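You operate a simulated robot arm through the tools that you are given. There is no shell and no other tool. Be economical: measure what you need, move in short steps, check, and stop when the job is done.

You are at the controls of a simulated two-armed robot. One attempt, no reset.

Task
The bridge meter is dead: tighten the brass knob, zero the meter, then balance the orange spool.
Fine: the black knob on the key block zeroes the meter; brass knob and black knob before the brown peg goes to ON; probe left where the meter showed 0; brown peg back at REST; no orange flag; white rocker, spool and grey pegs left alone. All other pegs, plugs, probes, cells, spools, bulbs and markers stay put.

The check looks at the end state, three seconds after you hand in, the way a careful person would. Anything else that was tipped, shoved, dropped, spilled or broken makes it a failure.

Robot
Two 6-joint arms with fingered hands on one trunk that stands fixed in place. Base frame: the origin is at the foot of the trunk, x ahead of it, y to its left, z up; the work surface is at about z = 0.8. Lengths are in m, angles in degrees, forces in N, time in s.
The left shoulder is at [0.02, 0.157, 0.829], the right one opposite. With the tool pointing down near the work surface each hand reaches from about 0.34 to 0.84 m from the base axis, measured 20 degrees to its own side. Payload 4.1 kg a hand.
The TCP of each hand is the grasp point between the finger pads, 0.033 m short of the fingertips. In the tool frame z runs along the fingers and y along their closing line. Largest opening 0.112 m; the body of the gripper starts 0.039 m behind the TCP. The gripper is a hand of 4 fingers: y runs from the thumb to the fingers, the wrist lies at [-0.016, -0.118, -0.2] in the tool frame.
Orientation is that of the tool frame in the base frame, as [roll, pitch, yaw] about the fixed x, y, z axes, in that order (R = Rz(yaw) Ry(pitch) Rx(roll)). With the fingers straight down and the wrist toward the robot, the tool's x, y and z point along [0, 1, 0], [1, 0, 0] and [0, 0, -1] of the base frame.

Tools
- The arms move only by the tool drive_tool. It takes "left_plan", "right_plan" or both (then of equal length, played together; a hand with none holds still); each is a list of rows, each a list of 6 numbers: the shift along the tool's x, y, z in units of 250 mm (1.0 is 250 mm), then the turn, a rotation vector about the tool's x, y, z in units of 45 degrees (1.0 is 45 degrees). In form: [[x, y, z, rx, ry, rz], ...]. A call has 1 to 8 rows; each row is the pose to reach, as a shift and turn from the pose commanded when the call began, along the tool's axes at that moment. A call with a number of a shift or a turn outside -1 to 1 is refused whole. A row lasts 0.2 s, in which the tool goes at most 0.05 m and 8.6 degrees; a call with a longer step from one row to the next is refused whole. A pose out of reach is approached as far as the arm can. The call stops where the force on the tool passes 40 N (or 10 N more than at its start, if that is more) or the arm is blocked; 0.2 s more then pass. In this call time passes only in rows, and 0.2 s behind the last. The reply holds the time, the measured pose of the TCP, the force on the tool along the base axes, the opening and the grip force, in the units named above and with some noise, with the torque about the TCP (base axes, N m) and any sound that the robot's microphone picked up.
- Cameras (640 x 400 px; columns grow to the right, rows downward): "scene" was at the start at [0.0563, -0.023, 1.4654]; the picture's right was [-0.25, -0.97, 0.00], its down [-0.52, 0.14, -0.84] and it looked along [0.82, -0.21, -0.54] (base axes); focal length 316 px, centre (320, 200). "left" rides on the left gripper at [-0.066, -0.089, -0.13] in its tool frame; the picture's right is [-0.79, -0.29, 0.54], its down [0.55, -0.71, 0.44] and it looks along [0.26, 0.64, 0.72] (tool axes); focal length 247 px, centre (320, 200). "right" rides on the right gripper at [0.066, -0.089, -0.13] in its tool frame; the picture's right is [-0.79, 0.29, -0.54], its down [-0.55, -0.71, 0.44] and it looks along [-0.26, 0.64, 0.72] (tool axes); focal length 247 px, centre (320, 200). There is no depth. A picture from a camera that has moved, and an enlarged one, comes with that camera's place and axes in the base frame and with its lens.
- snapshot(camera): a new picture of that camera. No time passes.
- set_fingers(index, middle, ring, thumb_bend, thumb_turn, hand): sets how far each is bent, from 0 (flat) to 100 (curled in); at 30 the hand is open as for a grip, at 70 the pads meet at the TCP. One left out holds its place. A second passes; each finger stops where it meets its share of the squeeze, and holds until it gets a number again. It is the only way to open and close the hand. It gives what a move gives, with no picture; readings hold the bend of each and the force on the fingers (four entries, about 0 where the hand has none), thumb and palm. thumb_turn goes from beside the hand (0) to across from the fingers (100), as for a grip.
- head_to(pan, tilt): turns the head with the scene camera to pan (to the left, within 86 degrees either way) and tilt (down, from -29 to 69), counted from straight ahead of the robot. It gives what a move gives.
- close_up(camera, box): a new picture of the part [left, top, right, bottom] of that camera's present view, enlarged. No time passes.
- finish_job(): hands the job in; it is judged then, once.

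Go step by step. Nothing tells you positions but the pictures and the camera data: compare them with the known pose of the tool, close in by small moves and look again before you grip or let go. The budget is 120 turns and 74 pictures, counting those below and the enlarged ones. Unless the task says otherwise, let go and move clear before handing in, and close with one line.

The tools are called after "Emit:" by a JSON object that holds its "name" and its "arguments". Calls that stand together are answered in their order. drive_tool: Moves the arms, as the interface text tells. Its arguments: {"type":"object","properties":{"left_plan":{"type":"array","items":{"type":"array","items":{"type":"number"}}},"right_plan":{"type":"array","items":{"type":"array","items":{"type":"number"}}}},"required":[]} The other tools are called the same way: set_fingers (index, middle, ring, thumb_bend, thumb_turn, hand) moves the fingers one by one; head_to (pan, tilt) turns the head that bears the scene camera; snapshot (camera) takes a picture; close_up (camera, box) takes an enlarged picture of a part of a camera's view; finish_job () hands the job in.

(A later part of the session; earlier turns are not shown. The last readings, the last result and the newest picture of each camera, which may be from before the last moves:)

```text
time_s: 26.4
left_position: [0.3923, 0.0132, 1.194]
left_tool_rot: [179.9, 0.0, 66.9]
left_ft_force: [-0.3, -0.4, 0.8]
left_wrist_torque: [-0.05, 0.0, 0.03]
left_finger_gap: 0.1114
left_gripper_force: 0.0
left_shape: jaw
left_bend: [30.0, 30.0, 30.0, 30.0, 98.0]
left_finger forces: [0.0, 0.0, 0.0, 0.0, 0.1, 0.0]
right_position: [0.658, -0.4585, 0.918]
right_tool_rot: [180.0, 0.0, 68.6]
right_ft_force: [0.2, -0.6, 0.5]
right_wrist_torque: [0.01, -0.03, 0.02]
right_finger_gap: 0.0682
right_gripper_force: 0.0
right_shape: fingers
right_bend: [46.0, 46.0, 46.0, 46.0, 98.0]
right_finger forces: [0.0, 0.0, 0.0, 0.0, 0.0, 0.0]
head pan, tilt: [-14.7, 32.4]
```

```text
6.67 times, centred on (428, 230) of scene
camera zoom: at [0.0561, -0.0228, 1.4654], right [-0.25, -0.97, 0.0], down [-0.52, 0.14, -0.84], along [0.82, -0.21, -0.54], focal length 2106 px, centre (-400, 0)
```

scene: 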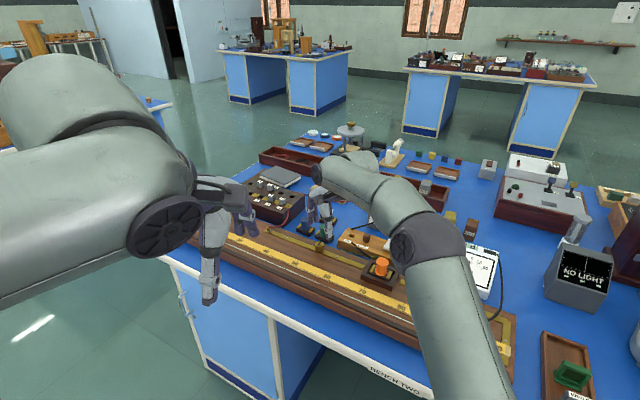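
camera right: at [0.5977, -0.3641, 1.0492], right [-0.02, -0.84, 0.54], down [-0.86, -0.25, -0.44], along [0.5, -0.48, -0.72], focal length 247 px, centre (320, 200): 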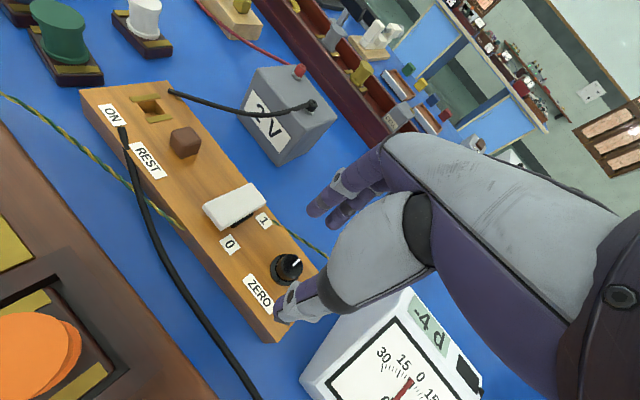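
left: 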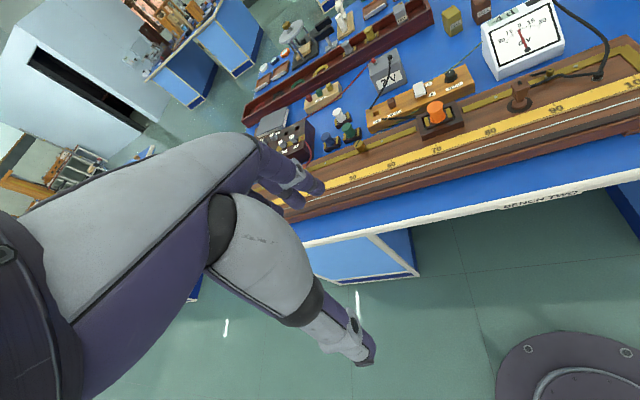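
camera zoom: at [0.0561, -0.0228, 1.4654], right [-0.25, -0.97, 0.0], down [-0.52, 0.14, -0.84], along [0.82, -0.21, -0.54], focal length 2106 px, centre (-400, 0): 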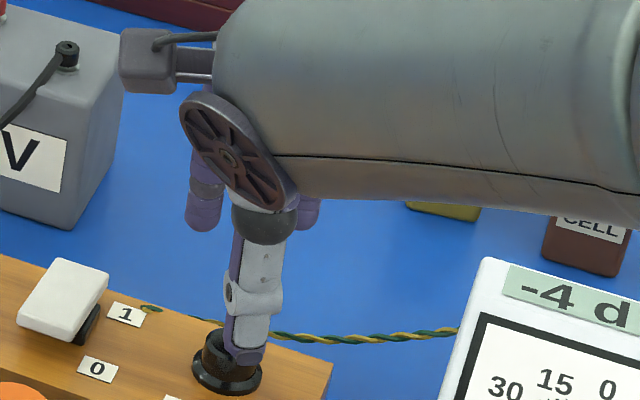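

Centred over the black knob. I'll descend.

Emit:
{"name": "drive_tool", "arguments": {"right_plan": [[0, 0, 0.09, 0, 0, 0], [0, 0, 0.17, 0, 0, 0]]}}

Emit:
{"name": "close_up", "arguments": {"camera": "right", "box": [220, 170, 412, 290]}}

Emit:
{"name": "close_up", "arguments": {"camera": "scene", "box": [380, 200, 476, 260]}}

```text
time_s: 27.0
left_position: [0.3932, 0.0138, 1.1951]
left_tool_rot: [-179.9, 0.0, 66.9]
left_ft_force: [0.7, 0.1, 0.0]
left_wrist_torque: [-0.02, 0.0, 0.01]
left_finger_gap: 0.1117
left_gripper_force: 0.0
left_shape: jaw
left_bend: [30.0, 30.0, 30.0, 30.0, 98.0]
left_finger forces: [0.1, 0.0, 0.0, 0.0, 0.0, 0.1]
right_position: [0.6568, -0.4568, 0.8763]
right_tool_rot: [179.9, -0.1, 68.4]
right_ft_force: [0.1, -1.0, 0.5]
right_wrist_torque: [0.03, 0.02, -0.01]
right_finger_gap: 0.0682
right_gripper_force: 0.0
right_shape: fingers
right_bend: [46.0, 46.0, 46.0, 46.0, 98.0]
right_finger forces: [0.0, 0.0, 0.0, 0.0, 0.0, 0.1]
head pan, tilt: [-14.7, 32.4]
```

```text
3.33 times, centred on (316, 230) of right
camera zoom: at [0.5981, -0.3631, 1.007], right [-0.02, -0.84, 0.54], down [-0.86, -0.25, -0.44], along [0.5, -0.48, -0.72], focal length 823 px, centre (333, 100)
```

zoom: 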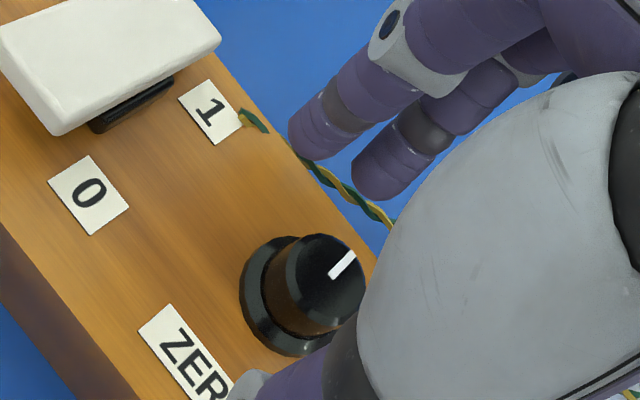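

```text
6.67 times, centred on (428, 230) of scene
camera zoom: at [0.0562, -0.0229, 1.4654], right [-0.25, -0.97, 0.0], down [-0.52, 0.14, -0.84], along [0.82, -0.21, -0.54], focal length 2106 px, centre (-400, 0)
```

zoom: 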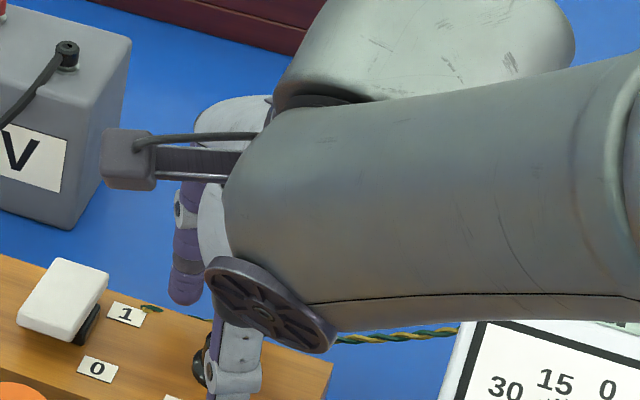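

The knob lies between the fingers. I'll nudge slightly and grip gently.

Emit:
{"name": "drive_tool", "arguments": {"right_plan": [[-0.012, 0.004, 0.006, 0, 0, 0]]}}

Emit:
{"name": "set_fingers", "arguments": {"hand": "right", "index": 68, "middle": 68, "ring": 58, "thumb_bend": 68}}

Emit:
{"name": "close_up", "arguments": {"camera": "right", "box": [220, 170, 412, 290]}}

```text
time_s: 27.4
left_position: [0.3911, 0.0137, 1.1932]
left_tool_rot: [180.0, 0.0, 66.9]
left_ft_force: [0.7, 0.5, 0.4]
left_wrist_torque: [-0.06, 0.03, 0.01]
left_finger_gap: 0.1116
left_gripper_force: 0.0
left_shape: jaw
left_bend: [30.0, 30.0, 30.0, 30.0, 98.0]
left_finger forces: [0.0, 0.1, 0.0, 0.0, 0.1, 0.0]
right_position: [0.6572, -0.4609, 0.8747]
right_tool_rot: [-180.0, 0.0, 68.5]
right_ft_force: [0.4, 0.1, 0.5]
right_wrist_torque: [-0.02, 0.03, -0.01]
right_finger_gap: 0.0683
right_gripper_force: 0.1
right_shape: fingers
right_bend: [46.0, 46.0, 46.0, 46.0, 98.0]
right_finger forces: [0.0, 0.1, 0.0, 0.0, 0.0, 0.0]
head pan, tilt: [-14.7, 32.4]
```

```text
time_s: 28.4
left_position: [0.3923, 0.013, 1.1946]
left_tool_rot: [-180.0, 0.0, 66.9]
left_ft_force: [0.3, -0.3, -0.1]
left_wrist_torque: [0.0, 0.01, -0.01]
left_finger_gap: 0.1117
left_gripper_force: 0.1
left_shape: jaw
left_bend: [30.0, 30.0, 30.0, 30.0, 98.0]
left_finger forces: [0.1, 0.0, 0.0, 0.0, 0.0, 0.1]
right_position: [0.6588, -0.4615, 0.8744]
right_tool_rot: [179.9, 0.0, 68.6]
right_ft_force: [10.1, -4.5, 0.0]
right_wrist_torque: [-0.14, -0.28, 0.05]
right_finger_gap: 0.0173
right_gripper_force: 6.7
right_shape: fingers
right_bend: [63.0, 63.0, 57.0, 67.0, 100.0]
right_finger forces: [5.2, 7.4, 0.0, 0.0, 0.9, 0.0]
head pan, tilt: [-14.7, 32.4]
```

```text
3.33 times, centred on (316, 230) of right
camera zoom: at [0.5982, -0.3664, 1.0057], right [-0.02, -0.84, 0.54], down [-0.86, -0.25, -0.44], along [0.5, -0.48, -0.72], focal length 823 px, centre (333, 100)
```

zoom: 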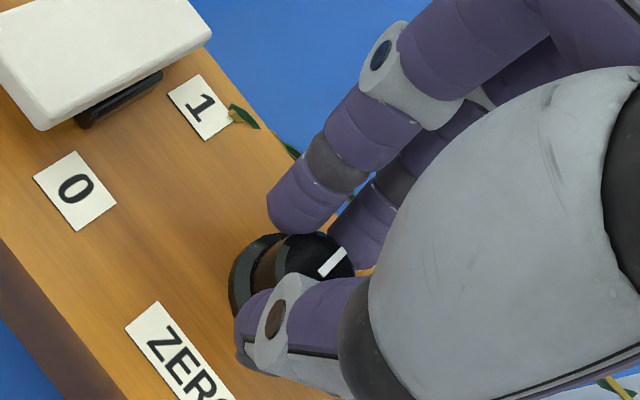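

The fingers press harder than the thumb. I'll shift 2 mm to even it out, then turn a small test angle clockwise.

Emit:
{"name": "drive_tool", "arguments": {"right_plan": [[0, 0.01, 0, 0, 0, 0]]}}

Emit:
{"name": "drive_tool", "arguments": {"right_plan": [[0, 0, 0, 0, 0, 0.15], [0, 0, 0, 0, 0, 0.3]]}}

Emit:
{"name": "snapshot", "arguments": {"camera": "right"}}

```text
time_s: 28.8
left_position: [0.392, 0.0131, 1.1942]
left_tool_rot: [-179.9, -0.1, 66.9]
left_ft_force: [-0.4, -0.2, -0.4]
left_wrist_torque: [0.01, 0.01, 0.02]
left_finger_gap: 0.1118
left_gripper_force: 0.0
left_shape: jaw
left_bend: [30.0, 30.0, 30.0, 30.0, 98.0]
left_finger forces: [0.0, 0.0, 0.1, 0.0, 0.0, 0.0]
right_position: [0.6584, -0.4613, 0.875]
right_tool_rot: [180.0, 0.0, 68.5]
right_ft_force: [6.0, -1.2, 2.8]
right_wrist_torque: [-0.08, -0.13, 0.02]
right_finger_gap: 0.0168
right_gripper_force: 5.8
right_shape: fingers
right_bend: [64.0, 64.0, 57.0, 66.0, 100.0]
right_finger forces: [3.7, 5.2, 0.0, 0.1, 3.1, 0.0]
head pan, tilt: [-14.7, 32.4]
```

```text
time_s: 29.4
left_position: [0.3915, 0.0133, 1.1941]
left_tool_rot: [-180.0, 0.0, 66.8]
left_ft_force: [0.0, -0.3, -0.1]
left_wrist_torque: [0.0, 0.01, -0.01]
left_finger_gap: 0.1117
left_gripper_force: 0.1
left_shape: jaw
left_bend: [30.0, 30.0, 30.0, 30.0, 98.0]
left_finger forces: [0.1, 0.1, 0.1, 0.0, 0.0, 0.1]
right_position: [0.6589, -0.462, 0.8748]
right_tool_rot: [179.9, 0.0, 54.9]
right_ft_force: [9.5, -2.0, 5.3]
right_wrist_torque: [-0.06, -0.29, 0.04]
right_finger_gap: 0.0171
right_gripper_force: 6.8
right_shape: fingers
right_bend: [63.0, 64.0, 57.0, 66.0, 100.0]
right_finger forces: [5.6, 5.8, 0.0, 0.0, 2.8, 0.0]
head pan, tilt: [-14.7, 32.4]
```

```text
43 pictures are left
camera right: at [0.6237, -0.3561, 1.0048], right [-0.22, -0.81, 0.54], down [-0.9, -0.04, -0.44], along [0.38, -0.58, -0.72], focal length 247 px, centre (320, 200)
```

right: 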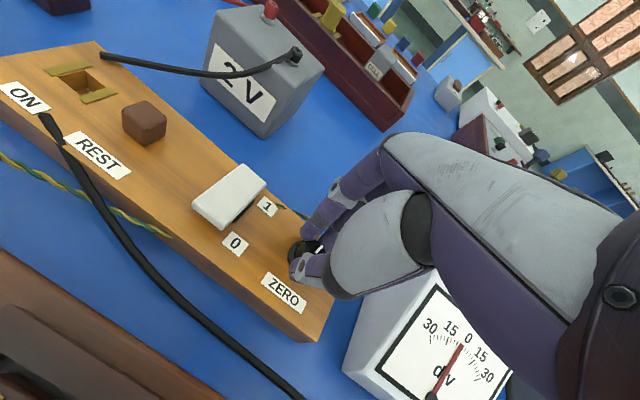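

Emit:
{"name": "close_up", "arguments": {"camera": "scene", "box": [425, 230, 521, 290]}}

Emit:
{"name": "close_up", "arguments": {"camera": "right", "box": [220, 170, 412, 290]}}

```text
6.67 times, centred on (473, 260) of scene
camera zoom: at [0.0564, -0.023, 1.4654], right [-0.25, -0.97, 0.0], down [-0.52, 0.14, -0.84], along [0.82, -0.21, -0.54], focal length 2106 px, centre (-700, -200)
```

zoom: 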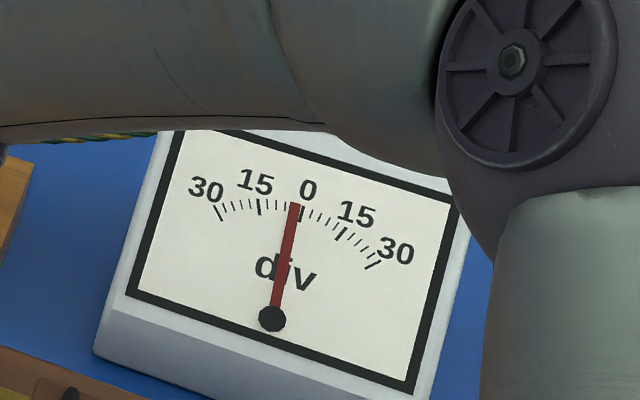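

```text
3.33 times, centred on (316, 230) of right
camera zoom: at [0.6237, -0.3561, 1.0048], right [-0.22, -0.81, 0.54], down [-0.9, -0.04, -0.44], along [0.38, -0.58, -0.72], focal length 823 px, centre (333, 100)
```

zoom: 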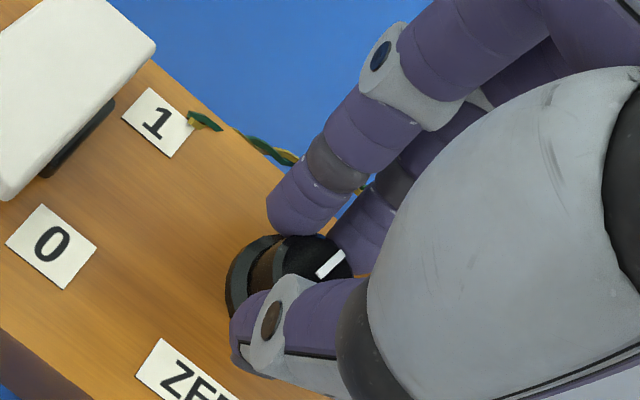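

The knob follows the hand and the needle seems to move toward 0. I'll turn 13° more.

Emit:
{"name": "drive_tool", "arguments": {"right_plan": [[0, 0, 0, 0, 0, 0.15], [0, 0, 0, 0, 0, 0.3]]}}

Emit:
{"name": "close_up", "arguments": {"camera": "scene", "box": [425, 230, 521, 290]}}

```text
time_s: 30.0
left_position: [0.3938, 0.013, 1.1948]
left_tool_rot: [-180.0, -0.1, 66.9]
left_ft_force: [0.3, -0.3, 0.1]
left_wrist_torque: [0.0, 0.0, -0.05]
left_finger_gap: 0.1113
left_gripper_force: 0.0
left_shape: jaw
left_bend: [30.0, 30.0, 30.0, 30.0, 98.0]
left_finger forces: [0.0, 0.0, 0.1, 0.0, 0.0, 0.0]
right_position: [0.6594, -0.4626, 0.8738]
right_tool_rot: [180.0, 0.0, 41.4]
right_ft_force: [10.3, -3.2, 5.4]
right_wrist_torque: [-0.09, -0.28, 0.04]
right_finger_gap: 0.0173
right_gripper_force: 6.9
right_shape: fingers
right_bend: [63.0, 64.0, 57.0, 67.0, 99.0]
right_finger forces: [6.5, 4.9, 0.0, 0.0, 3.2, 0.0]
head pan, tilt: [-14.7, 32.4]
```

```text
6.67 times, centred on (473, 260) of scene
camera zoom: at [0.0564, -0.0231, 1.4654], right [-0.25, -0.97, 0.0], down [-0.52, 0.14, -0.84], along [0.82, -0.21, -0.54], focal length 2106 px, centre (-700, -200)
```

zoom: 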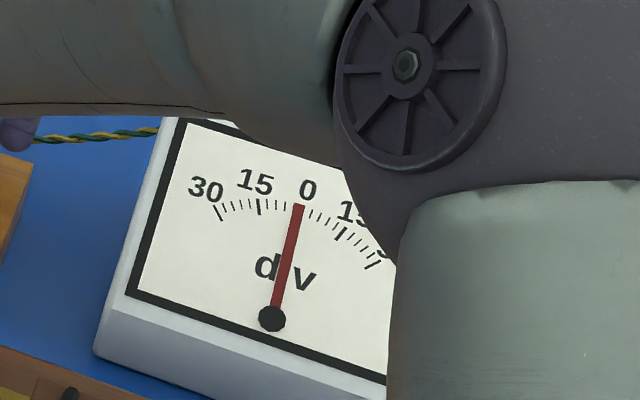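

Needle at about −1.3, roughly 1.7 div per 13°. I'll turn about 10° more, release, lift and read the display.

Emit:
{"name": "drive_tool", "arguments": {"right_plan": [[0, 0, 0, 0, 0, 0.12], [0, 0, 0, 0, 0, 0.22]]}}

Emit:
{"name": "set_fingers", "arguments": {"hand": "right", "index": 46, "middle": 46, "ring": 46, "thumb_bend": 46}}

Emit:
{"name": "drive_tool", "arguments": {"right_plan": [[0, 0, -0.1, 0, 0, 0], [0, 0, -0.2, 0, 0, -0.15], [0, 0, -0.35, 0, 0, -0.3], [0, 0, -0.5, 0, 0, -0.45], [0, 0, -0.6, 0, 0, -0.6]]}}

Emit:
{"name": "close_up", "arguments": {"camera": "right", "box": [220, 200, 476, 360]}}

```text
time_s: 30.6
left_position: [0.3917, 0.0129, 1.1952]
left_tool_rot: [180.0, 0.0, 66.9]
left_ft_force: [0.7, 0.1, -0.3]
left_wrist_torque: [0.0, -0.03, 0.01]
left_finger_gap: 0.1117
left_gripper_force: 0.0
left_shape: jaw
left_bend: [30.0, 30.0, 30.0, 30.0, 98.0]
left_finger forces: [0.1, 0.0, 0.0, 0.0, 0.0, 0.0]
right_position: [0.6588, -0.4621, 0.8723]
right_tool_rot: [-179.9, 0.0, 31.5]
right_ft_force: [11.1, -2.6, 4.7]
right_wrist_torque: [-0.14, -0.35, 0.05]
right_finger_gap: 0.0178
right_gripper_force: 7.5
right_shape: fingers
right_bend: [63.0, 64.0, 57.0, 67.0, 99.0]
right_finger forces: [7.2, 4.2, 0.1, 0.0, 3.3, 0.0]
head pan, tilt: [-14.7, 32.4]
```

```text
time_s: 31.6
left_position: [0.3923, 0.0133, 1.1934]
left_tool_rot: [-180.0, 0.0, 66.9]
left_ft_force: [-0.2, -0.3, -0.1]
left_wrist_torque: [-0.03, 0.0, -0.04]
left_finger_gap: 0.1117
left_gripper_force: 0.0
left_shape: jaw
left_bend: [30.0, 30.0, 30.0, 30.0, 98.0]
left_finger forces: [0.0, 0.1, 0.0, 0.0, 0.0, 0.0]
right_position: [0.6586, -0.4617, 0.8736]
right_tool_rot: [180.0, 0.0, 31.6]
right_ft_force: [0.4, 0.5, -0.4]
right_wrist_torque: [0.0, -0.05, -0.01]
right_finger_gap: 0.0683
right_gripper_force: 0.0
right_shape: fingers
right_bend: [46.0, 46.0, 46.0, 46.0, 98.0]
right_finger forces: [0.0, 0.0, 0.0, 0.0, 0.0, 0.0]
head pan, tilt: [-14.7, 32.4]
```

```text
time_s: 32.8
left_position: [0.3924, 0.0139, 1.1934]
left_tool_rot: [179.9, 0.0, 66.8]
left_ft_force: [-0.4, 0.4, -0.2]
left_wrist_torque: [0.01, 0.01, -0.03]
left_finger_gap: 0.1116
left_gripper_force: 0.0
left_shape: jaw
left_bend: [30.0, 30.0, 30.0, 30.0, 98.0]
left_finger forces: [0.0, 0.1, 0.0, 0.0, 0.1, 0.1]
right_position: [0.6562, -0.4639, 1.0247]
right_tool_rot: [180.0, 0.0, 58.6]
right_ft_force: [-0.2, 0.9, -1.0]
right_wrist_torque: [-0.01, 0.01, 0.01]
right_finger_gap: 0.0685
right_gripper_force: 0.1
right_shape: fingers
right_bend: [46.0, 46.0, 46.0, 46.0, 98.0]
right_finger forces: [0.0, 0.1, 0.0, 0.0, 0.0, 0.1]
head pan, tilt: [-14.7, 32.4]
```

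```text
2.50 times, centred on (348, 280) of right
camera zoom: at [0.6153, -0.36, 1.1554], right [-0.17, -0.83, 0.54], down [-0.89, -0.1, -0.44], along [0.41, -0.55, -0.72], focal length 617 px, centre (250, 0)
```

zoom: 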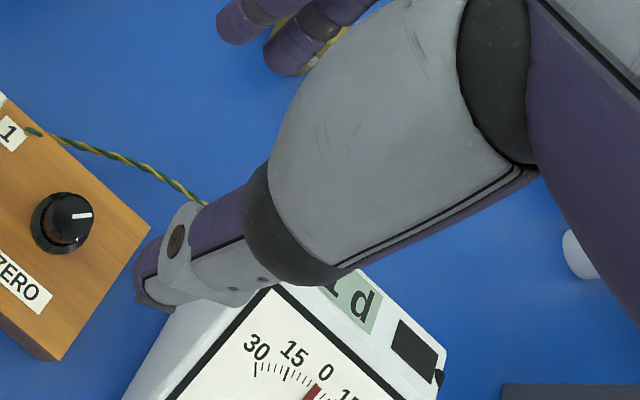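

The thumb hides the digit. I'll move over toward the brown peg and then read the meter from the scene camera.

Emit:
{"name": "drive_tool", "arguments": {"right_plan": [[0.19, 0.026, 0, 0, 0, 0], [0.38, 0.052, 0, 0, 0, 0], [0.563, 0.078, 0, 0, 0, 0]]}}

Emit:
{"name": "close_up", "arguments": {"camera": "scene", "box": [360, 210, 520, 310]}}

Emit:
{"name": "snapshot", "arguments": {"camera": "right"}}

```text
time_s: 33.6
left_position: [0.3914, 0.0118, 1.1945]
left_tool_rot: [179.7, 0.0, 66.8]
left_ft_force: [-0.3, -0.3, 0.6]
left_wrist_torque: [0.0, -0.07, 0.0]
left_finger_gap: 0.1119
left_gripper_force: 0.1
left_shape: jaw
left_bend: [30.0, 30.0, 30.0, 30.0, 98.0]
left_finger forces: [0.0, 0.0, 0.1, 0.0, 0.0, 0.0]
right_position: [0.7408, -0.3606, 1.0241]
right_tool_rot: [180.0, -0.1, 58.6]
right_ft_force: [-0.6, -0.4, 0.7]
right_wrist_torque: [0.08, -0.02, 0.02]
right_finger_gap: 0.0687
right_gripper_force: 0.1
right_shape: fingers
right_bend: [46.0, 46.0, 46.0, 46.0, 97.0]
right_finger forces: [0.0, 0.1, 0.0, 0.1, 0.0, 0.0]
right hand out of reach, approached as far as the arm can: row 3
head pan, tilt: [-14.7, 32.4]
```

```text
4.00 times, centred on (440, 260) of scene
camera zoom: at [0.0551, -0.0234, 1.4654], right [-0.25, -0.97, 0.0], down [-0.52, 0.14, -0.84], along [0.82, -0.21, -0.53], focal length 1263 px, centre (-160, -40)
```

zoom: 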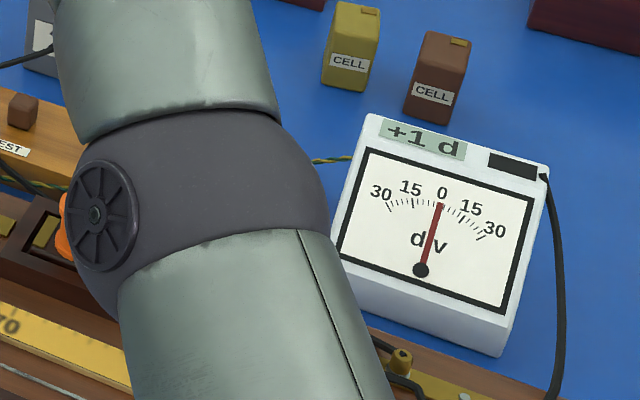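

```text
37 pictures are left
camera right: at [0.6984, -0.2588, 1.1556], right [-0.17, -0.83, 0.54], down [-0.89, -0.1, -0.44], along [0.41, -0.55, -0.72], focal length 247 px, centre (320, 200)
```

right: 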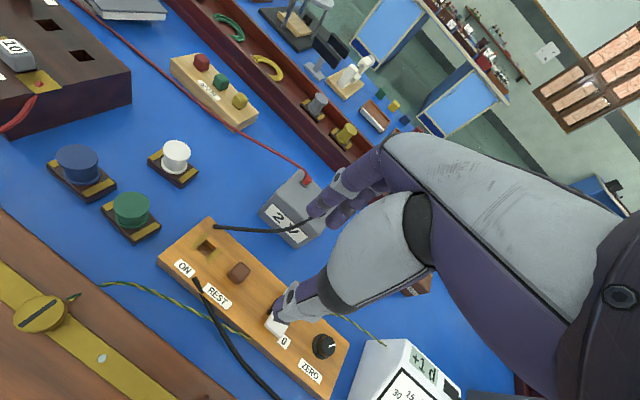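

The meter reads +1, about 7° too far. I'll go back to the black knob and turn it back counter-clockwise about 7°.

Emit:
{"name": "drive_tool", "arguments": {"right_plan": [[-0.19, -0.026, 0, 0, 0, 0], [-0.38, -0.052, 0, 0, 0, 0], [-0.53, -0.07, 0.0, 0, 0, 0], [-0.54, -0.073, 0.16, 0, 0, 0], [-0.54, -0.073, 0.32, 0, 0, 0], [-0.54, -0.073, 0.42, 0, 0, 0]]}}

```text
time_s: 35.0
left_position: [0.393, 0.0133, 1.1951]
left_tool_rot: [-179.9, 0.0, 66.9]
left_ft_force: [0.1, 0.3, 0.5]
left_wrist_torque: [0.02, -0.02, 0.03]
left_finger_gap: 0.1117
left_gripper_force: 0.1
left_shape: jaw
left_bend: [30.0, 30.0, 30.0, 30.0, 98.0]
left_finger forces: [0.0, 0.0, 0.0, 0.0, 0.1, 0.0]
right_position: [0.7246, -0.4941, 0.9367]
right_tool_rot: [180.0, 0.0, 58.6]
right_ft_force: [-0.4, 1.2, 0.6]
right_wrist_torque: [-0.03, -0.02, 0.04]
right_finger_gap: 0.0683
right_gripper_force: 0.0
right_shape: fingers
right_bend: [46.0, 46.0, 46.0, 46.0, 97.0]
right_finger forces: [0.1, 0.1, 0.0, 0.0, 0.0, 0.0]
right hand out of reach, approached as far as the arm can: row 1, 2, 3, 4, 5, 6
head pan, tilt: [-14.7, 32.4]
```

The arm strayed off its commanded path. I'll lift and see where it settles.

Emit:
{"name": "drive_tool", "arguments": {"right_plan": [[0, 0, -0.15, 0, 0, 0], [0, 0, -0.3, 0, 0, 0], [0, 0, -0.3, 0, 0, 0]]}}

Emit:
{"name": "snapshot", "arguments": {"camera": "scene"}}

```text
time_s: 35.8
left_position: [0.3937, 0.0127, 1.1945]
left_tool_rot: [179.8, -0.1, 66.8]
left_ft_force: [0.1, 0.0, 0.2]
left_wrist_torque: [0.01, 0.03, 0.02]
left_finger_gap: 0.1117
left_gripper_force: 0.1
left_shape: jaw
left_bend: [30.0, 30.0, 30.0, 30.0, 98.0]
left_finger forces: [0.0, 0.0, 0.0, 0.0, 0.0, 0.1]
right_position: [0.7119, -0.4871, 1.0053]
right_tool_rot: [-180.0, -0.1, 58.7]
right_ft_force: [-0.2, -0.1, 0.5]
right_wrist_torque: [0.02, 0.02, -0.01]
right_finger_gap: 0.0687
right_gripper_force: 0.0
right_shape: fingers
right_bend: [46.0, 46.0, 46.0, 46.0, 97.0]
right_finger forces: [0.0, 0.0, 0.1, 0.0, 0.0, 0.0]
right hand out of reach, approached as far as the arm can: row 2, 3
head pan, tilt: [-14.7, 32.4]
```

```text
36 pictures are left
```

scene: 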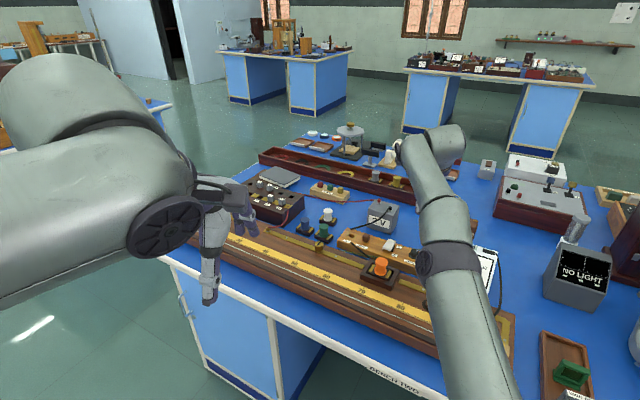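

Emit:
{"name": "drive_tool", "arguments": {"right_plan": [[-0.01, -0.12, 0, 0, 0, 0], [-0.026, -0.235, 0, 0, 0, 0], [-0.026, -0.235, 0, 0, 0, 0]]}}

```text
time_s: 36.6
left_position: [0.3931, 0.0129, 1.1945]
left_tool_rot: [-180.0, 0.0, 66.9]
left_ft_force: [0.4, 0.1, -0.4]
left_wrist_torque: [0.01, 0.02, 0.0]
left_finger_gap: 0.1117
left_gripper_force: 0.1
left_shape: jaw
left_bend: [30.0, 30.0, 30.0, 30.0, 98.0]
left_finger forces: [0.0, 0.0, 0.1, 0.0, 0.0, 0.0]
right_position: [0.7, -0.4768, 1.0226]
right_tool_rot: [-180.0, 0.0, 58.6]
right_ft_force: [-0.4, -0.3, 0.6]
right_wrist_torque: [-0.03, 0.0, -0.01]
right_finger_gap: 0.0688
right_gripper_force: 0.0
right_shape: fingers
right_bend: [46.0, 46.0, 46.0, 46.0, 97.0]
right_finger forces: [0.0, 0.0, 0.0, 0.1, 0.0, 0.0]
right hand out of reach, approached as far as the arm can: row 1, 2
head pan, tilt: [-14.7, 32.4]
```

Emit:
{"name": "drive_tool", "arguments": {"right_plan": [[-0.018, -0.086, 0, 0, 0, 0], [-0.036, -0.172, 0, 0, 0, 0], [-0.036, -0.172, 0.14, 0, 0, 0], [-0.036, -0.172, 0.28, 0, 0, 0], [-0.036, -0.172, 0.42, 0, 0, 0]]}}

Emit:
{"name": "snapshot", "arguments": {"camera": "right"}}

```text
time_s: 37.8
left_position: [0.3915, 0.0134, 1.1956]
left_tool_rot: [-180.0, 0.0, 66.8]
left_ft_force: [0.8, 0.0, 0.3]
left_wrist_torque: [-0.02, 0.01, -0.02]
left_finger_gap: 0.1115
left_gripper_force: 0.1
left_shape: jaw
left_bend: [30.0, 30.0, 30.0, 30.0, 98.0]
left_finger forces: [0.0, 0.0, 0.0, 0.0, 0.0, 0.0]
right_position: [0.7197, -0.4867, 0.9589]
right_tool_rot: [-179.9, 0.0, 58.5]
right_ft_force: [-0.2, 0.5, 0.8]
right_wrist_torque: [-0.02, 0.01, 0.03]
right_finger_gap: 0.0687
right_gripper_force: 0.1
right_shape: fingers
right_bend: [46.0, 46.0, 46.0, 46.0, 97.0]
right_finger forces: [0.0, 0.1, 0.0, 0.0, 0.0, 0.1]
right hand out of reach, approached as far as the arm can: row 1, 2, 3, 4, 5
head pan, tilt: [-14.7, 32.4]
```

```text
35 pictures are left
camera right: at [0.679, -0.3827, 1.0899], right [-0.17, -0.83, 0.54], down [-0.89, -0.1, -0.43], along [0.41, -0.56, -0.72], focal length 247 px, centre (320, 200)
```

right: 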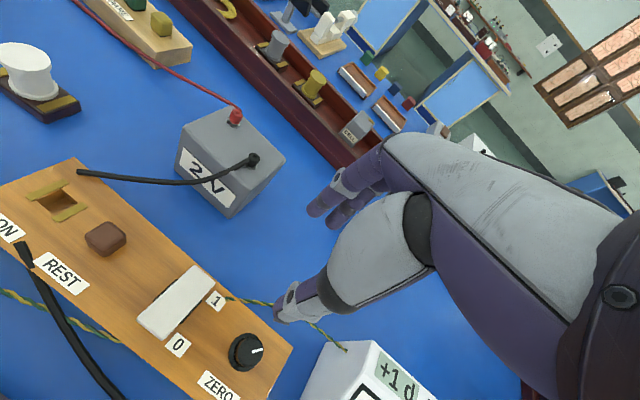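

The arm is stuck in an awkward configuration near its limit. I'll draw it up and back toward its comfortable start region.

Emit:
{"name": "drive_tool", "arguments": {"right_plan": [[0, -0.03, -0.17, 0, 0, 0], [0, -0.1, -0.32, 0, 0, 0], [0, -0.22, -0.45, 0, 0, -0.05], [0, -0.38, -0.5, 0, 0, -0.1], [0, -0.55, -0.55, 0, 0, -0.15], [0, -0.72, -0.6, 0, 0, -0.2], [0, -0.72, -0.6, 0, 0, -0.2], [0, -0.72, -0.6, 0, 0, -0.2]]}}

```text
time_s: 39.6
left_position: [0.3909, 0.0135, 1.1943]
left_tool_rot: [180.0, 0.0, 67.1]
left_ft_force: [-1.6, 0.5, 0.3]
left_wrist_torque: [0.0, 0.01, 0.04]
left_finger_gap: 0.1116
left_gripper_force: 0.1
left_shape: jaw
left_bend: [30.0, 30.0, 30.0, 30.0, 98.0]
left_finger forces: [0.0, 0.1, 0.1, 0.1, 0.1, 0.1]
right_position: [0.6203, -0.4222, 1.1468]
right_tool_rot: [178.8, 1.5, 65.1]
right_ft_force: [-0.7, -0.8, 2.1]
right_wrist_torque: [0.03, -0.04, 0.02]
right_finger_gap: 0.0687
right_gripper_force: 0.1
right_shape: fingers
right_bend: [46.0, 46.0, 46.0, 46.0, 98.0]
right_finger forces: [0.0, 0.0, 0.0, 0.0, 0.0, 0.0]
right hand out of reach, approached as far as the arm can: row 3, 4, 5, 6, 7
head pan, tilt: [-14.7, 32.4]
```

Emit:
{"name": "drive_tool", "arguments": {"right_plan": [[0, -0.1, 0, 0, 0, 0], [0, -0.2, 0, 0, 0, 0], [0, -0.2, 0, 0, 0, 0]]}}

Emit:
{"name": "snapshot", "arguments": {"camera": "scene"}}

```text
time_s: 40.4
left_position: [0.3926, 0.0142, 1.1937]
left_tool_rot: [-180.0, -0.1, 66.9]
left_ft_force: [-0.1, 0.6, 0.4]
left_wrist_torque: [-0.02, 0.02, 0.01]
left_finger_gap: 0.1119
left_gripper_force: 0.1
left_shape: jaw
left_bend: [30.0, 30.0, 30.0, 30.0, 98.0]
left_finger forces: [0.0, 0.1, 0.0, 0.0, 0.0, 0.0]
right_position: [0.5238, -0.3726, 1.1079]
right_tool_rot: [-179.9, 0.1, 67.7]
right_ft_force: [0.0, -0.1, 0.0]
right_wrist_torque: [0.0, -0.01, 0.02]
right_finger_gap: 0.0688
right_gripper_force: 0.0
right_shape: fingers
right_bend: [46.0, 46.0, 46.0, 46.0, 98.0]
right_finger forces: [0.1, 0.0, 0.0, 0.0, 0.0, 0.0]
head pan, tilt: [-14.7, 32.4]
```

```text
34 pictures are left
```

scene: 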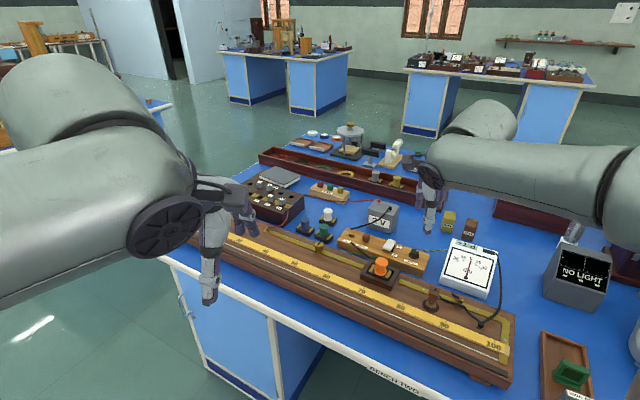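

Recovered. The trouble was the wrist exceeding about 0.74 m from the shoulder at height, so I'll stay low and radial. Going back to the black knob.

Emit:
{"name": "drive_tool", "arguments": {"right_plan": [[-0.021, 0.106, 0.125, 0, 0, 0], [-0.042, 0.211, 0.25, 0, 0, 0], [-0.063, 0.317, 0.376, 0, 0, 0], [-0.084, 0.423, 0.5, 0, 0, 0], [-0.105, 0.528, 0.626, 0, 0, 0], [-0.126, 0.634, 0.752, 0, 0, 0]]}}

Emit:
{"name": "close_up", "arguments": {"camera": "right", "box": [200, 170, 456, 330]}}

```text
time_s: 41.8
left_position: [0.392, 0.014, 1.1947]
left_tool_rot: [180.0, 0.0, 66.9]
left_ft_force: [-0.6, 0.3, 0.5]
left_wrist_torque: [-0.01, -0.02, -0.01]
left_finger_gap: 0.1118
left_gripper_force: 0.2
left_shape: jaw
left_bend: [30.0, 30.0, 30.0, 30.0, 98.0]
left_finger forces: [0.0, 0.0, 0.0, 0.0, 0.0, 0.1]
right_position: [0.6576, -0.4632, 0.9188]
right_tool_rot: [179.8, 0.0, 67.6]
right_ft_force: [-0.1, -0.1, 0.1]
right_wrist_torque: [0.0, 0.03, 0.01]
right_finger_gap: 0.0686
right_gripper_force: 0.1
right_shape: fingers
right_bend: [46.0, 46.0, 46.0, 46.0, 98.0]
right_finger forces: [0.0, 0.0, 0.1, 0.0, 0.1, 0.0]
head pan, tilt: [-14.7, 32.4]
```

```text
2.50 times, centred on (328, 250) of right
camera zoom: at [0.5999, -0.3679, 1.0499], right [-0.04, -0.84, 0.54], down [-0.87, -0.24, -0.44], along [0.5, -0.48, -0.72], focal length 617 px, centre (300, 75)
```

zoom: 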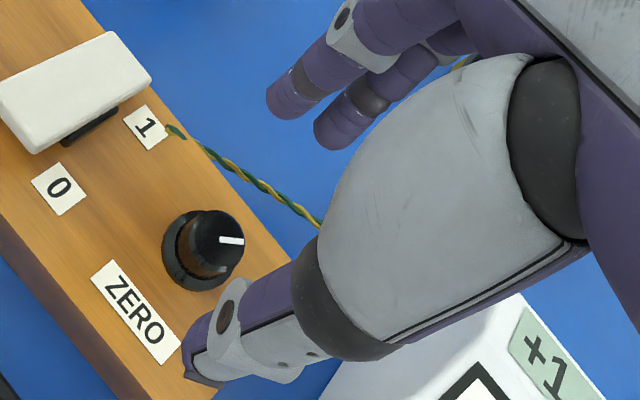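

Emit:
{"name": "drive_tool", "arguments": {"right_plan": [[0.004, 0.01, 0.09, 0, 0, 0], [0.006, 0.014, 0.175, 0, 0, 0]]}}

Emit:
{"name": "set_fingers", "arguments": {"hand": "right", "index": 68, "middle": 68, "ring": 58, "thumb_bend": 68}}

Emit:
{"name": "drive_tool", "arguments": {"right_plan": [[0, 0, 0, 0, 0, -0.08], [0, 0, 0, 0, 0, -0.165], [0, 0, 0, 0, 0, -0.165]]}}

Emit:
{"name": "set_fingers", "arguments": {"hand": "right", "index": 46, "middle": 46, "ring": 46, "thumb_bend": 46}}

Emit:
{"name": "drive_tool", "arguments": {"right_plan": [[0, 0, -0.1, 0, 0, 0], [0, 0, -0.2, 0, 0, 0]]}}

Emit:
{"name": "close_up", "arguments": {"camera": "right", "box": [200, 170, 520, 370]}}

```text
time_s: 42.4
left_position: [0.3932, 0.0141, 1.194]
left_tool_rot: [-180.0, 0.0, 66.8]
left_ft_force: [-0.8, -0.1, -0.3]
left_wrist_torque: [-0.03, -0.01, 0.0]
left_finger_gap: 0.1116
left_gripper_force: 0.1
left_shape: jaw
left_bend: [30.0, 30.0, 30.0, 30.0, 98.0]
left_finger forces: [0.0, 0.1, 0.0, 0.0, 0.1, 0.0]
right_position: [0.6606, -0.4633, 0.8764]
right_tool_rot: [-179.9, 0.0, 67.6]
right_ft_force: [0.0, 0.4, -0.5]
right_wrist_torque: [0.0, 0.01, 0.02]
right_finger_gap: 0.069
right_gripper_force: 0.0
right_shape: fingers
right_bend: [46.0, 46.0, 46.0, 46.0, 98.0]
right_finger forces: [0.1, 0.0, 0.1, 0.0, 0.0, 0.1]
head pan, tilt: [-14.7, 32.4]
```

```text
time_s: 43.4
left_position: [0.3923, 0.0137, 1.1942]
left_tool_rot: [-180.0, 0.0, 66.9]
left_ft_force: [-0.2, 0.3, 0.6]
left_wrist_torque: [-0.02, 0.01, -0.05]
left_finger_gap: 0.112
left_gripper_force: 0.1
left_shape: jaw
left_bend: [30.0, 30.0, 30.0, 30.0, 98.0]
left_finger forces: [0.0, 0.0, 0.0, 0.1, 0.0, 0.0]
right_position: [0.6609, -0.4636, 0.8762]
right_tool_rot: [180.0, 0.1, 67.6]
right_ft_force: [2.6, 0.0, -1.0]
right_wrist_torque: [-0.04, -0.08, 0.02]
right_finger_gap: 0.0174
right_gripper_force: 4.5
right_shape: fingers
right_bend: [65.0, 65.0, 57.0, 64.0, 100.0]
right_finger forces: [1.9, 3.2, 0.1, 0.0, 3.2, 0.0]
head pan, tilt: [-14.7, 32.4]
```

```text
time_s: 44.2
left_position: [0.3923, 0.0137, 1.1948]
left_tool_rot: [180.0, 0.1, 66.9]
left_ft_force: [0.8, 0.0, 0.4]
left_wrist_torque: [-0.06, 0.0, -0.02]
left_finger_gap: 0.1117
left_gripper_force: 0.0
left_shape: jaw
left_bend: [30.0, 30.0, 30.0, 30.0, 98.0]
left_finger forces: [0.1, 0.0, 0.0, 0.0, 0.0, 0.0]
right_position: [0.6615, -0.4631, 0.8777]
right_tool_rot: [-180.0, 0.0, 75.0]
right_ft_force: [0.3, 0.0, 0.9]
right_wrist_torque: [0.04, 0.04, -0.03]
right_finger_gap: 0.0175
right_gripper_force: 4.7
right_shape: fingers
right_bend: [65.0, 66.0, 57.0, 64.0, 99.0]
right_finger forces: [1.7, 2.6, 0.0, 0.0, 5.0, 0.1]
head pan, tilt: [-14.7, 32.4]
```

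```text
time_s: 45.2
left_position: [0.3913, 0.0136, 1.1947]
left_tool_rot: [180.0, 0.0, 66.8]
left_ft_force: [-0.3, -0.4, 0.3]
left_wrist_torque: [0.01, -0.02, 0.0]
left_finger_gap: 0.1117
left_gripper_force: 0.1
left_shape: jaw
left_bend: [30.0, 30.0, 30.0, 30.0, 98.0]
left_finger forces: [0.0, 0.1, 0.1, 0.0, 0.0, 0.1]
right_position: [0.6614, -0.4643, 0.8761]
right_tool_rot: [-180.0, -0.1, 74.9]
right_ft_force: [0.2, -0.7, -0.1]
right_wrist_torque: [-0.01, 0.0, -0.03]
right_finger_gap: 0.0681
right_gripper_force: 0.0
right_shape: fingers
right_bend: [46.0, 46.0, 46.0, 46.0, 98.0]
right_finger forces: [0.1, 0.1, 0.0, 0.1, 0.0, 0.0]
head pan, tilt: [-14.7, 32.4]
```

```text
time_s: 45.8
left_position: [0.3933, 0.0135, 1.1932]
left_tool_rot: [-180.0, 0.0, 66.9]
left_ft_force: [0.0, -0.2, 0.1]
left_wrist_torque: [0.0, 0.0, -0.01]
left_finger_gap: 0.1118
left_gripper_force: 0.1
left_shape: jaw
left_bend: [30.0, 30.0, 30.0, 30.0, 98.0]
left_finger forces: [0.1, 0.0, 0.1, 0.0, 0.1, 0.0]
right_position: [0.6609, -0.4646, 0.9262]
right_tool_rot: [-180.0, 0.0, 75.1]
right_ft_force: [0.0, 0.3, -0.5]
right_wrist_torque: [-0.01, 0.0, -0.01]
right_finger_gap: 0.0682
right_gripper_force: 0.0
right_shape: fingers
right_bend: [46.0, 46.0, 46.0, 46.0, 98.0]
right_finger forces: [0.0, 0.0, 0.0, 0.0, 0.0, 0.0]
head pan, tilt: [-14.7, 32.4]
```

```text
2.00 times, centred on (360, 270) of right
camera zoom: at [0.5924, -0.3775, 1.0572], right [0.07, -0.84, 0.54], down [-0.83, -0.35, -0.43], along [0.55, -0.42, -0.72], focal length 494 px, centre (240, 60)
```

zoom: 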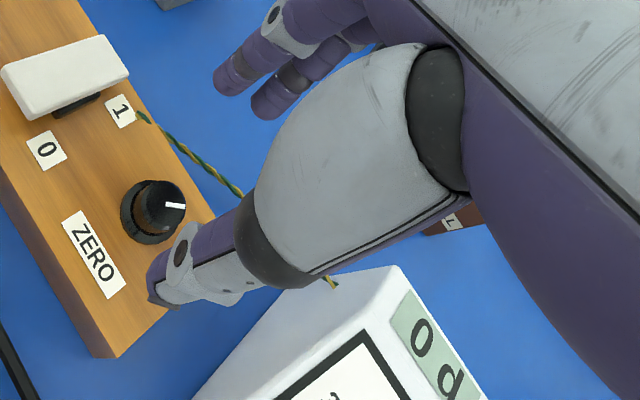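

The meter reads 0. Next is the brown peg at about (0.748, −0.352). I'll move above it at low height and turn the fingers square to the block (yaw ≈46°).

Emit:
{"name": "drive_tool", "arguments": {"right_plan": [[0.13, 0.055, 0, 0, 0, 0.13], [0.26, 0.11, 0, 0, 0, 0.29], [0.39, 0.165, 0, 0, 0, 0.45], [0.5, 0.21, 0, 0, 0, 0.62]]}}

Emit:
{"name": "drive_tool", "arguments": {"right_plan": [[0, 0, 0, -0.1, 0, 0], [0, 0, 0, -0.18, 0, 0], [0, 0, 0, -0.18, 0, 0]]}}

Emit:
{"name": "snapshot", "arguments": {"camera": "right"}}

```text
time_s: 46.8
left_position: [0.3922, 0.0125, 1.1949]
left_tool_rot: [180.0, -0.1, 66.9]
left_ft_force: [-0.2, 0.3, -0.7]
left_wrist_torque: [0.02, -0.03, 0.03]
left_finger_gap: 0.1117
left_gripper_force: 0.1
left_shape: jaw
left_bend: [30.0, 30.0, 30.0, 30.0, 98.0]
left_finger forces: [0.0, 0.0, 0.0, 0.0, 0.1, 0.1]
right_position: [0.7444, -0.3594, 0.9267]
right_tool_rot: [180.0, 0.0, 46.9]
right_ft_force: [0.5, -0.9, -0.4]
right_wrist_torque: [0.03, 0.0, 0.01]
right_finger_gap: 0.0682
right_gripper_force: 0.0
right_shape: fingers
right_bend: [46.0, 46.0, 46.0, 46.0, 98.0]
right_finger forces: [0.0, 0.1, 0.0, 0.0, 0.0, 0.0]
head pan, tilt: [-14.7, 32.4]
```

```text
time_s: 47.6
left_position: [0.3928, 0.0135, 1.1942]
left_tool_rot: [-179.9, 0.0, 66.8]
left_ft_force: [0.8, 0.1, 0.4]
left_wrist_torque: [0.0, -0.03, 0.01]
left_finger_gap: 0.112
left_gripper_force: 0.1
left_shape: jaw
left_bend: [30.0, 30.0, 30.0, 30.0, 98.0]
left_finger forces: [0.1, 0.0, 0.0, 0.1, 0.1, 0.1]
right_position: [0.7447, -0.3568, 0.928]
right_tool_rot: [171.9, 0.1, 47.1]
right_ft_force: [0.2, -0.8, 0.6]
right_wrist_torque: [0.0, 0.02, -0.02]
right_finger_gap: 0.0685
right_gripper_force: 0.0
right_shape: fingers
right_bend: [46.0, 46.0, 46.0, 46.0, 98.0]
right_finger forces: [0.0, 0.0, 0.0, 0.0, 0.1, 0.1]
head pan, tilt: [-14.7, 32.4]
```

```text
31 pictures are left
camera right: at [0.7113, -0.2359, 1.0438], right [-0.39, -0.72, 0.57], down [-0.85, 0.03, -0.53], along [0.37, -0.69, -0.62], focal length 247 px, centre (320, 200)
```

right: 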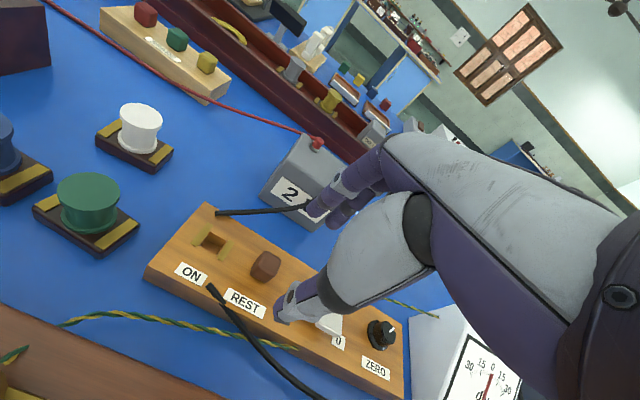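

The peg triangulates to about (0.759, −0.350) from several views. I'll narrow the opening a little, centre, and partly descend.

Emit:
{"name": "set_fingers", "arguments": {"hand": "right", "index": 51, "middle": 51, "ring": 51, "thumb_bend": 51}}

Emit:
{"name": "drive_tool", "arguments": {"right_plan": [[0.062, 0.015, 0, 0, 0, 0], [0.062, -0.0, 0.11, 0, 0, 0]]}}

Emit:
{"name": "close_up", "arguments": {"camera": "right", "box": [200, 180, 392, 300]}}

Emit:
{"name": "close_up", "arguments": {"camera": "scene", "box": [330, 200, 426, 260]}}

```text
time_s: 48.6
left_position: [0.3929, 0.0139, 1.1941]
left_tool_rot: [-179.9, 0.0, 66.9]
left_ft_force: [-0.6, 0.4, -0.4]
left_wrist_torque: [0.04, 0.02, 0.01]
left_finger_gap: 0.1118
left_gripper_force: 0.0
left_shape: jaw
left_bend: [30.0, 30.0, 30.0, 30.0, 98.0]
left_finger forces: [0.0, 0.1, 0.0, 0.1, 0.0, 0.0]
right_position: [0.7443, -0.3558, 0.9266]
right_tool_rot: [171.9, 0.0, 47.1]
right_ft_force: [0.2, 0.2, -0.6]
right_wrist_torque: [-0.02, -0.01, -0.01]
right_finger_gap: 0.0551
right_gripper_force: 0.0
right_shape: fingers
right_bend: [51.0, 51.0, 51.0, 51.0, 98.0]
right_finger forces: [0.1, 0.0, 0.0, 0.0, 0.0, 0.1]
head pan, tilt: [-14.7, 32.4]
```

```text
time_s: 49.2
left_position: [0.3924, 0.0138, 1.1927]
left_tool_rot: [-179.9, 0.0, 66.9]
left_ft_force: [-0.5, 0.1, 0.7]
left_wrist_torque: [-0.01, 0.01, 0.0]
left_finger_gap: 0.1118
left_gripper_force: 0.1
left_shape: jaw
left_bend: [30.0, 30.0, 30.0, 30.0, 98.0]
left_finger forces: [0.1, 0.0, 0.1, 0.0, 0.1, 0.0]
right_position: [0.7581, -0.3491, 0.9006]
right_tool_rot: [171.8, 0.1, 47.2]
right_ft_force: [-0.4, -0.1, 0.0]
right_wrist_torque: [0.03, -0.01, 0.02]
right_finger_gap: 0.0552
right_gripper_force: 0.1
right_shape: fingers
right_bend: [51.0, 51.0, 51.0, 51.0, 98.0]
right_finger forces: [0.0, 0.0, 0.0, 0.0, 0.0, 0.1]
head pan, tilt: [-14.7, 32.4]
```

```text
3.33 times, centred on (296, 240) of right
camera zoom: at [0.7243, -0.2273, 1.0174], right [-0.39, -0.72, 0.57], down [-0.85, 0.03, -0.53], along [0.37, -0.69, -0.62], focal length 823 px, centre (400, 67)
```

zoom: 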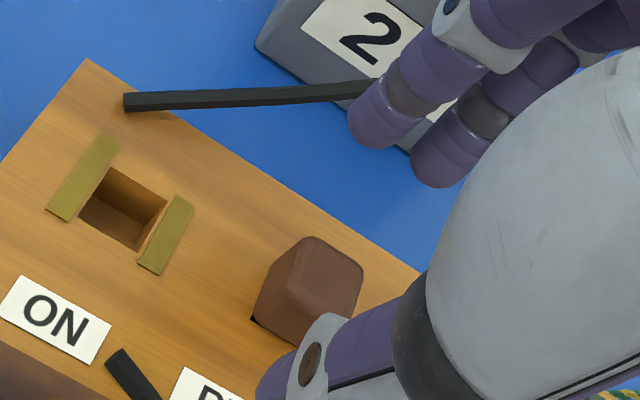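

```text
6.67 times, centred on (378, 230) of scene
camera zoom: at [0.0561, -0.023, 1.4654], right [-0.25, -0.97, 0.0], down [-0.52, 0.14, -0.84], along [0.82, -0.21, -0.54], focal length 2106 px, centre (-67, 0)
```

zoom: 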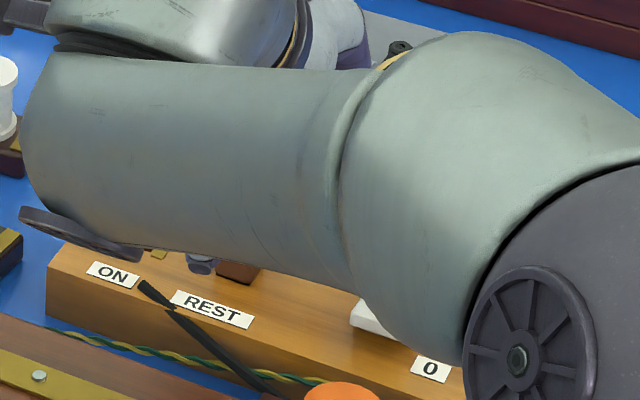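

The fingers straddle the peg. I'll descend the last bit and close.

Emit:
{"name": "drive_tool", "arguments": {"right_plan": [[0, 0, 0.06, 0, 0, 0], [0, 0, 0.105, 0, 0, 0]]}}

Emit:
{"name": "set_fingers", "arguments": {"hand": "right", "index": 68, "middle": 68, "ring": 58, "thumb_bend": 68}}

Emit:
{"name": "close_up", "arguments": {"camera": "right", "box": [200, 180, 392, 300]}}

```text
time_s: 49.8
left_position: [0.3935, 0.0134, 1.1932]
left_tool_rot: [180.0, 0.0, 66.9]
left_ft_force: [-0.5, 0.6, -0.8]
left_wrist_torque: [-0.03, 0.01, -0.02]
left_finger_gap: 0.1117
left_gripper_force: 0.0
left_shape: jaw
left_bend: [30.0, 30.0, 30.0, 30.0, 98.0]
left_finger forces: [0.1, 0.0, 0.0, 0.1, 0.0, 0.1]
right_position: [0.7604, -0.3496, 0.8746]
right_tool_rot: [172.0, 0.1, 47.2]
right_ft_force: [0.6, 0.1, -0.2]
right_wrist_torque: [0.01, 0.0, -0.04]
right_finger_gap: 0.0555
right_gripper_force: 0.1
right_shape: fingers
right_bend: [51.0, 51.0, 51.0, 51.0, 98.0]
right_finger forces: [0.0, 0.0, 0.1, 0.1, 0.0, 0.1]
head pan, tilt: [-14.7, 32.4]
```

```text
time_s: 50.8
left_position: [0.3918, 0.0129, 1.1935]
left_tool_rot: [-180.0, 0.0, 67.0]
left_ft_force: [0.4, -0.2, 0.1]
left_wrist_torque: [-0.03, 0.02, -0.03]
left_finger_gap: 0.1117
left_gripper_force: 0.1
left_shape: jaw
left_bend: [30.0, 30.0, 30.0, 30.0, 98.0]
left_finger forces: [0.1, 0.0, 0.0, 0.0, 0.0, 0.1]
right_position: [0.7601, -0.3495, 0.8742]
right_tool_rot: [171.9, 0.0, 47.1]
right_ft_force: [-0.4, 0.3, 1.0]
right_wrist_torque: [-0.01, 0.0, 0.02]
right_finger_gap: 0.0181
right_gripper_force: 4.5
right_shape: fingers
right_bend: [65.0, 66.0, 57.0, 64.0, 100.0]
right_finger forces: [2.5, 2.3, 0.0, 0.0, 4.8, 0.0]
head pan, tilt: [-14.7, 32.4]
```

```text
3.33 times, centred on (296, 240) of right
camera zoom: at [0.7266, -0.2289, 0.9911], right [-0.39, -0.72, 0.57], down [-0.85, 0.03, -0.53], along [0.36, -0.69, -0.62], focal length 823 px, centre (400, 67)
```

zoom: 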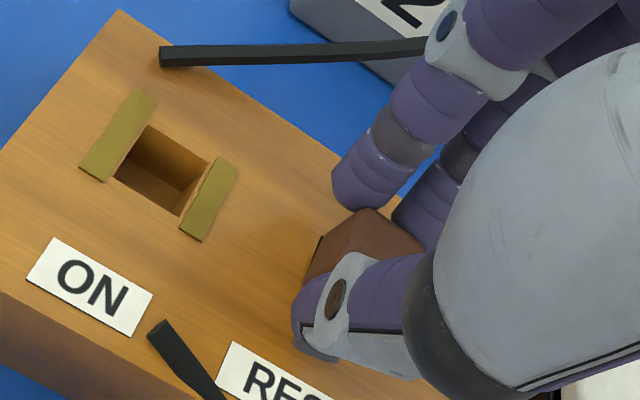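

The peg is held with balanced force. I'll lift it straight up in small steps.

Emit:
{"name": "set_fingers", "arguments": {"hand": "right", "index": 70, "middle": 70, "thumb_bend": 70}}

Emit:
{"name": "drive_tool", "arguments": {"right_plan": [[0, 0.006, -0.04, 0, 0, 0], [0, 0.012, -0.08, 0, 0, 0], [0, 0.017, -0.12, 0, 0, 0]]}}

Emit:
{"name": "close_up", "arguments": {"camera": "right", "box": [200, 180, 392, 300]}}

```text
time_s: 51.8
left_position: [0.3918, 0.0135, 1.1941]
left_tool_rot: [180.0, 0.0, 66.9]
left_ft_force: [0.1, -0.9, -0.7]
left_wrist_torque: [0.03, 0.0, -0.02]
left_finger_gap: 0.1119
left_gripper_force: 0.0
left_shape: jaw
left_bend: [30.0, 30.0, 30.0, 30.0, 98.0]
left_finger forces: [0.0, 0.0, 0.0, 0.1, 0.1, 0.1]
right_position: [0.7595, -0.3503, 0.8735]
right_tool_rot: [172.0, 0.1, 47.0]
right_ft_force: [-0.1, 0.3, 0.8]
right_wrist_torque: [0.02, 0.05, 0.01]
right_finger_gap: 0.0178
right_gripper_force: 7.8
right_shape: fingers
right_bend: [66.0, 67.0, 57.0, 64.0, 100.0]
right_finger forces: [3.6, 3.4, 0.1, 0.0, 6.8, 0.0]
head pan, tilt: [-14.7, 32.4]
```

```text
time_s: 52.6
left_position: [0.3928, 0.0127, 1.1936]
left_tool_rot: [180.0, 0.0, 66.9]
left_ft_force: [1.1, 0.8, 0.1]
left_wrist_torque: [-0.02, 0.0, 0.03]
left_finger_gap: 0.1115
left_gripper_force: 0.1
left_shape: jaw
left_bend: [30.0, 30.0, 30.0, 30.0, 98.0]
left_finger forces: [0.0, 0.0, 0.1, 0.0, 0.0, 0.1]
right_position: [0.7605, -0.3511, 0.9049]
right_tool_rot: [171.8, 0.0, 47.0]
right_ft_force: [-0.4, 0.5, -0.6]
right_wrist_torque: [-0.04, -0.03, -0.01]
right_finger_gap: 0.0174
right_gripper_force: 6.9
right_shape: fingers
right_bend: [66.0, 67.0, 57.0, 64.0, 100.0]
right_finger forces: [3.6, 3.2, 0.1, 0.0, 6.9, 0.0]
head pan, tilt: [-14.7, 32.4]
```

```text
3.33 times, centred on (296, 240) of right
camera zoom: at [0.7273, -0.2294, 1.0212], right [-0.39, -0.72, 0.57], down [-0.85, 0.03, -0.53], along [0.37, -0.69, -0.62], focal length 823 px, centre (400, 67)
```

zoom: 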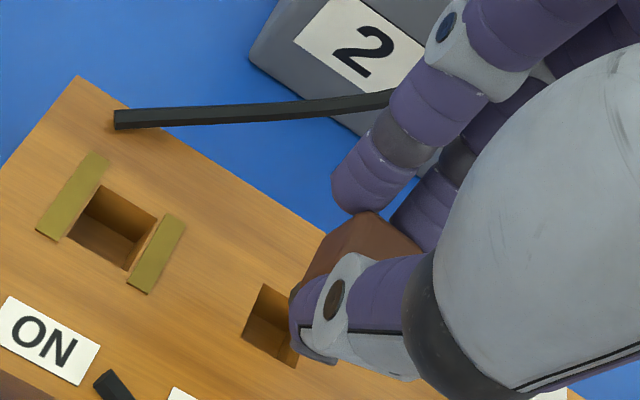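

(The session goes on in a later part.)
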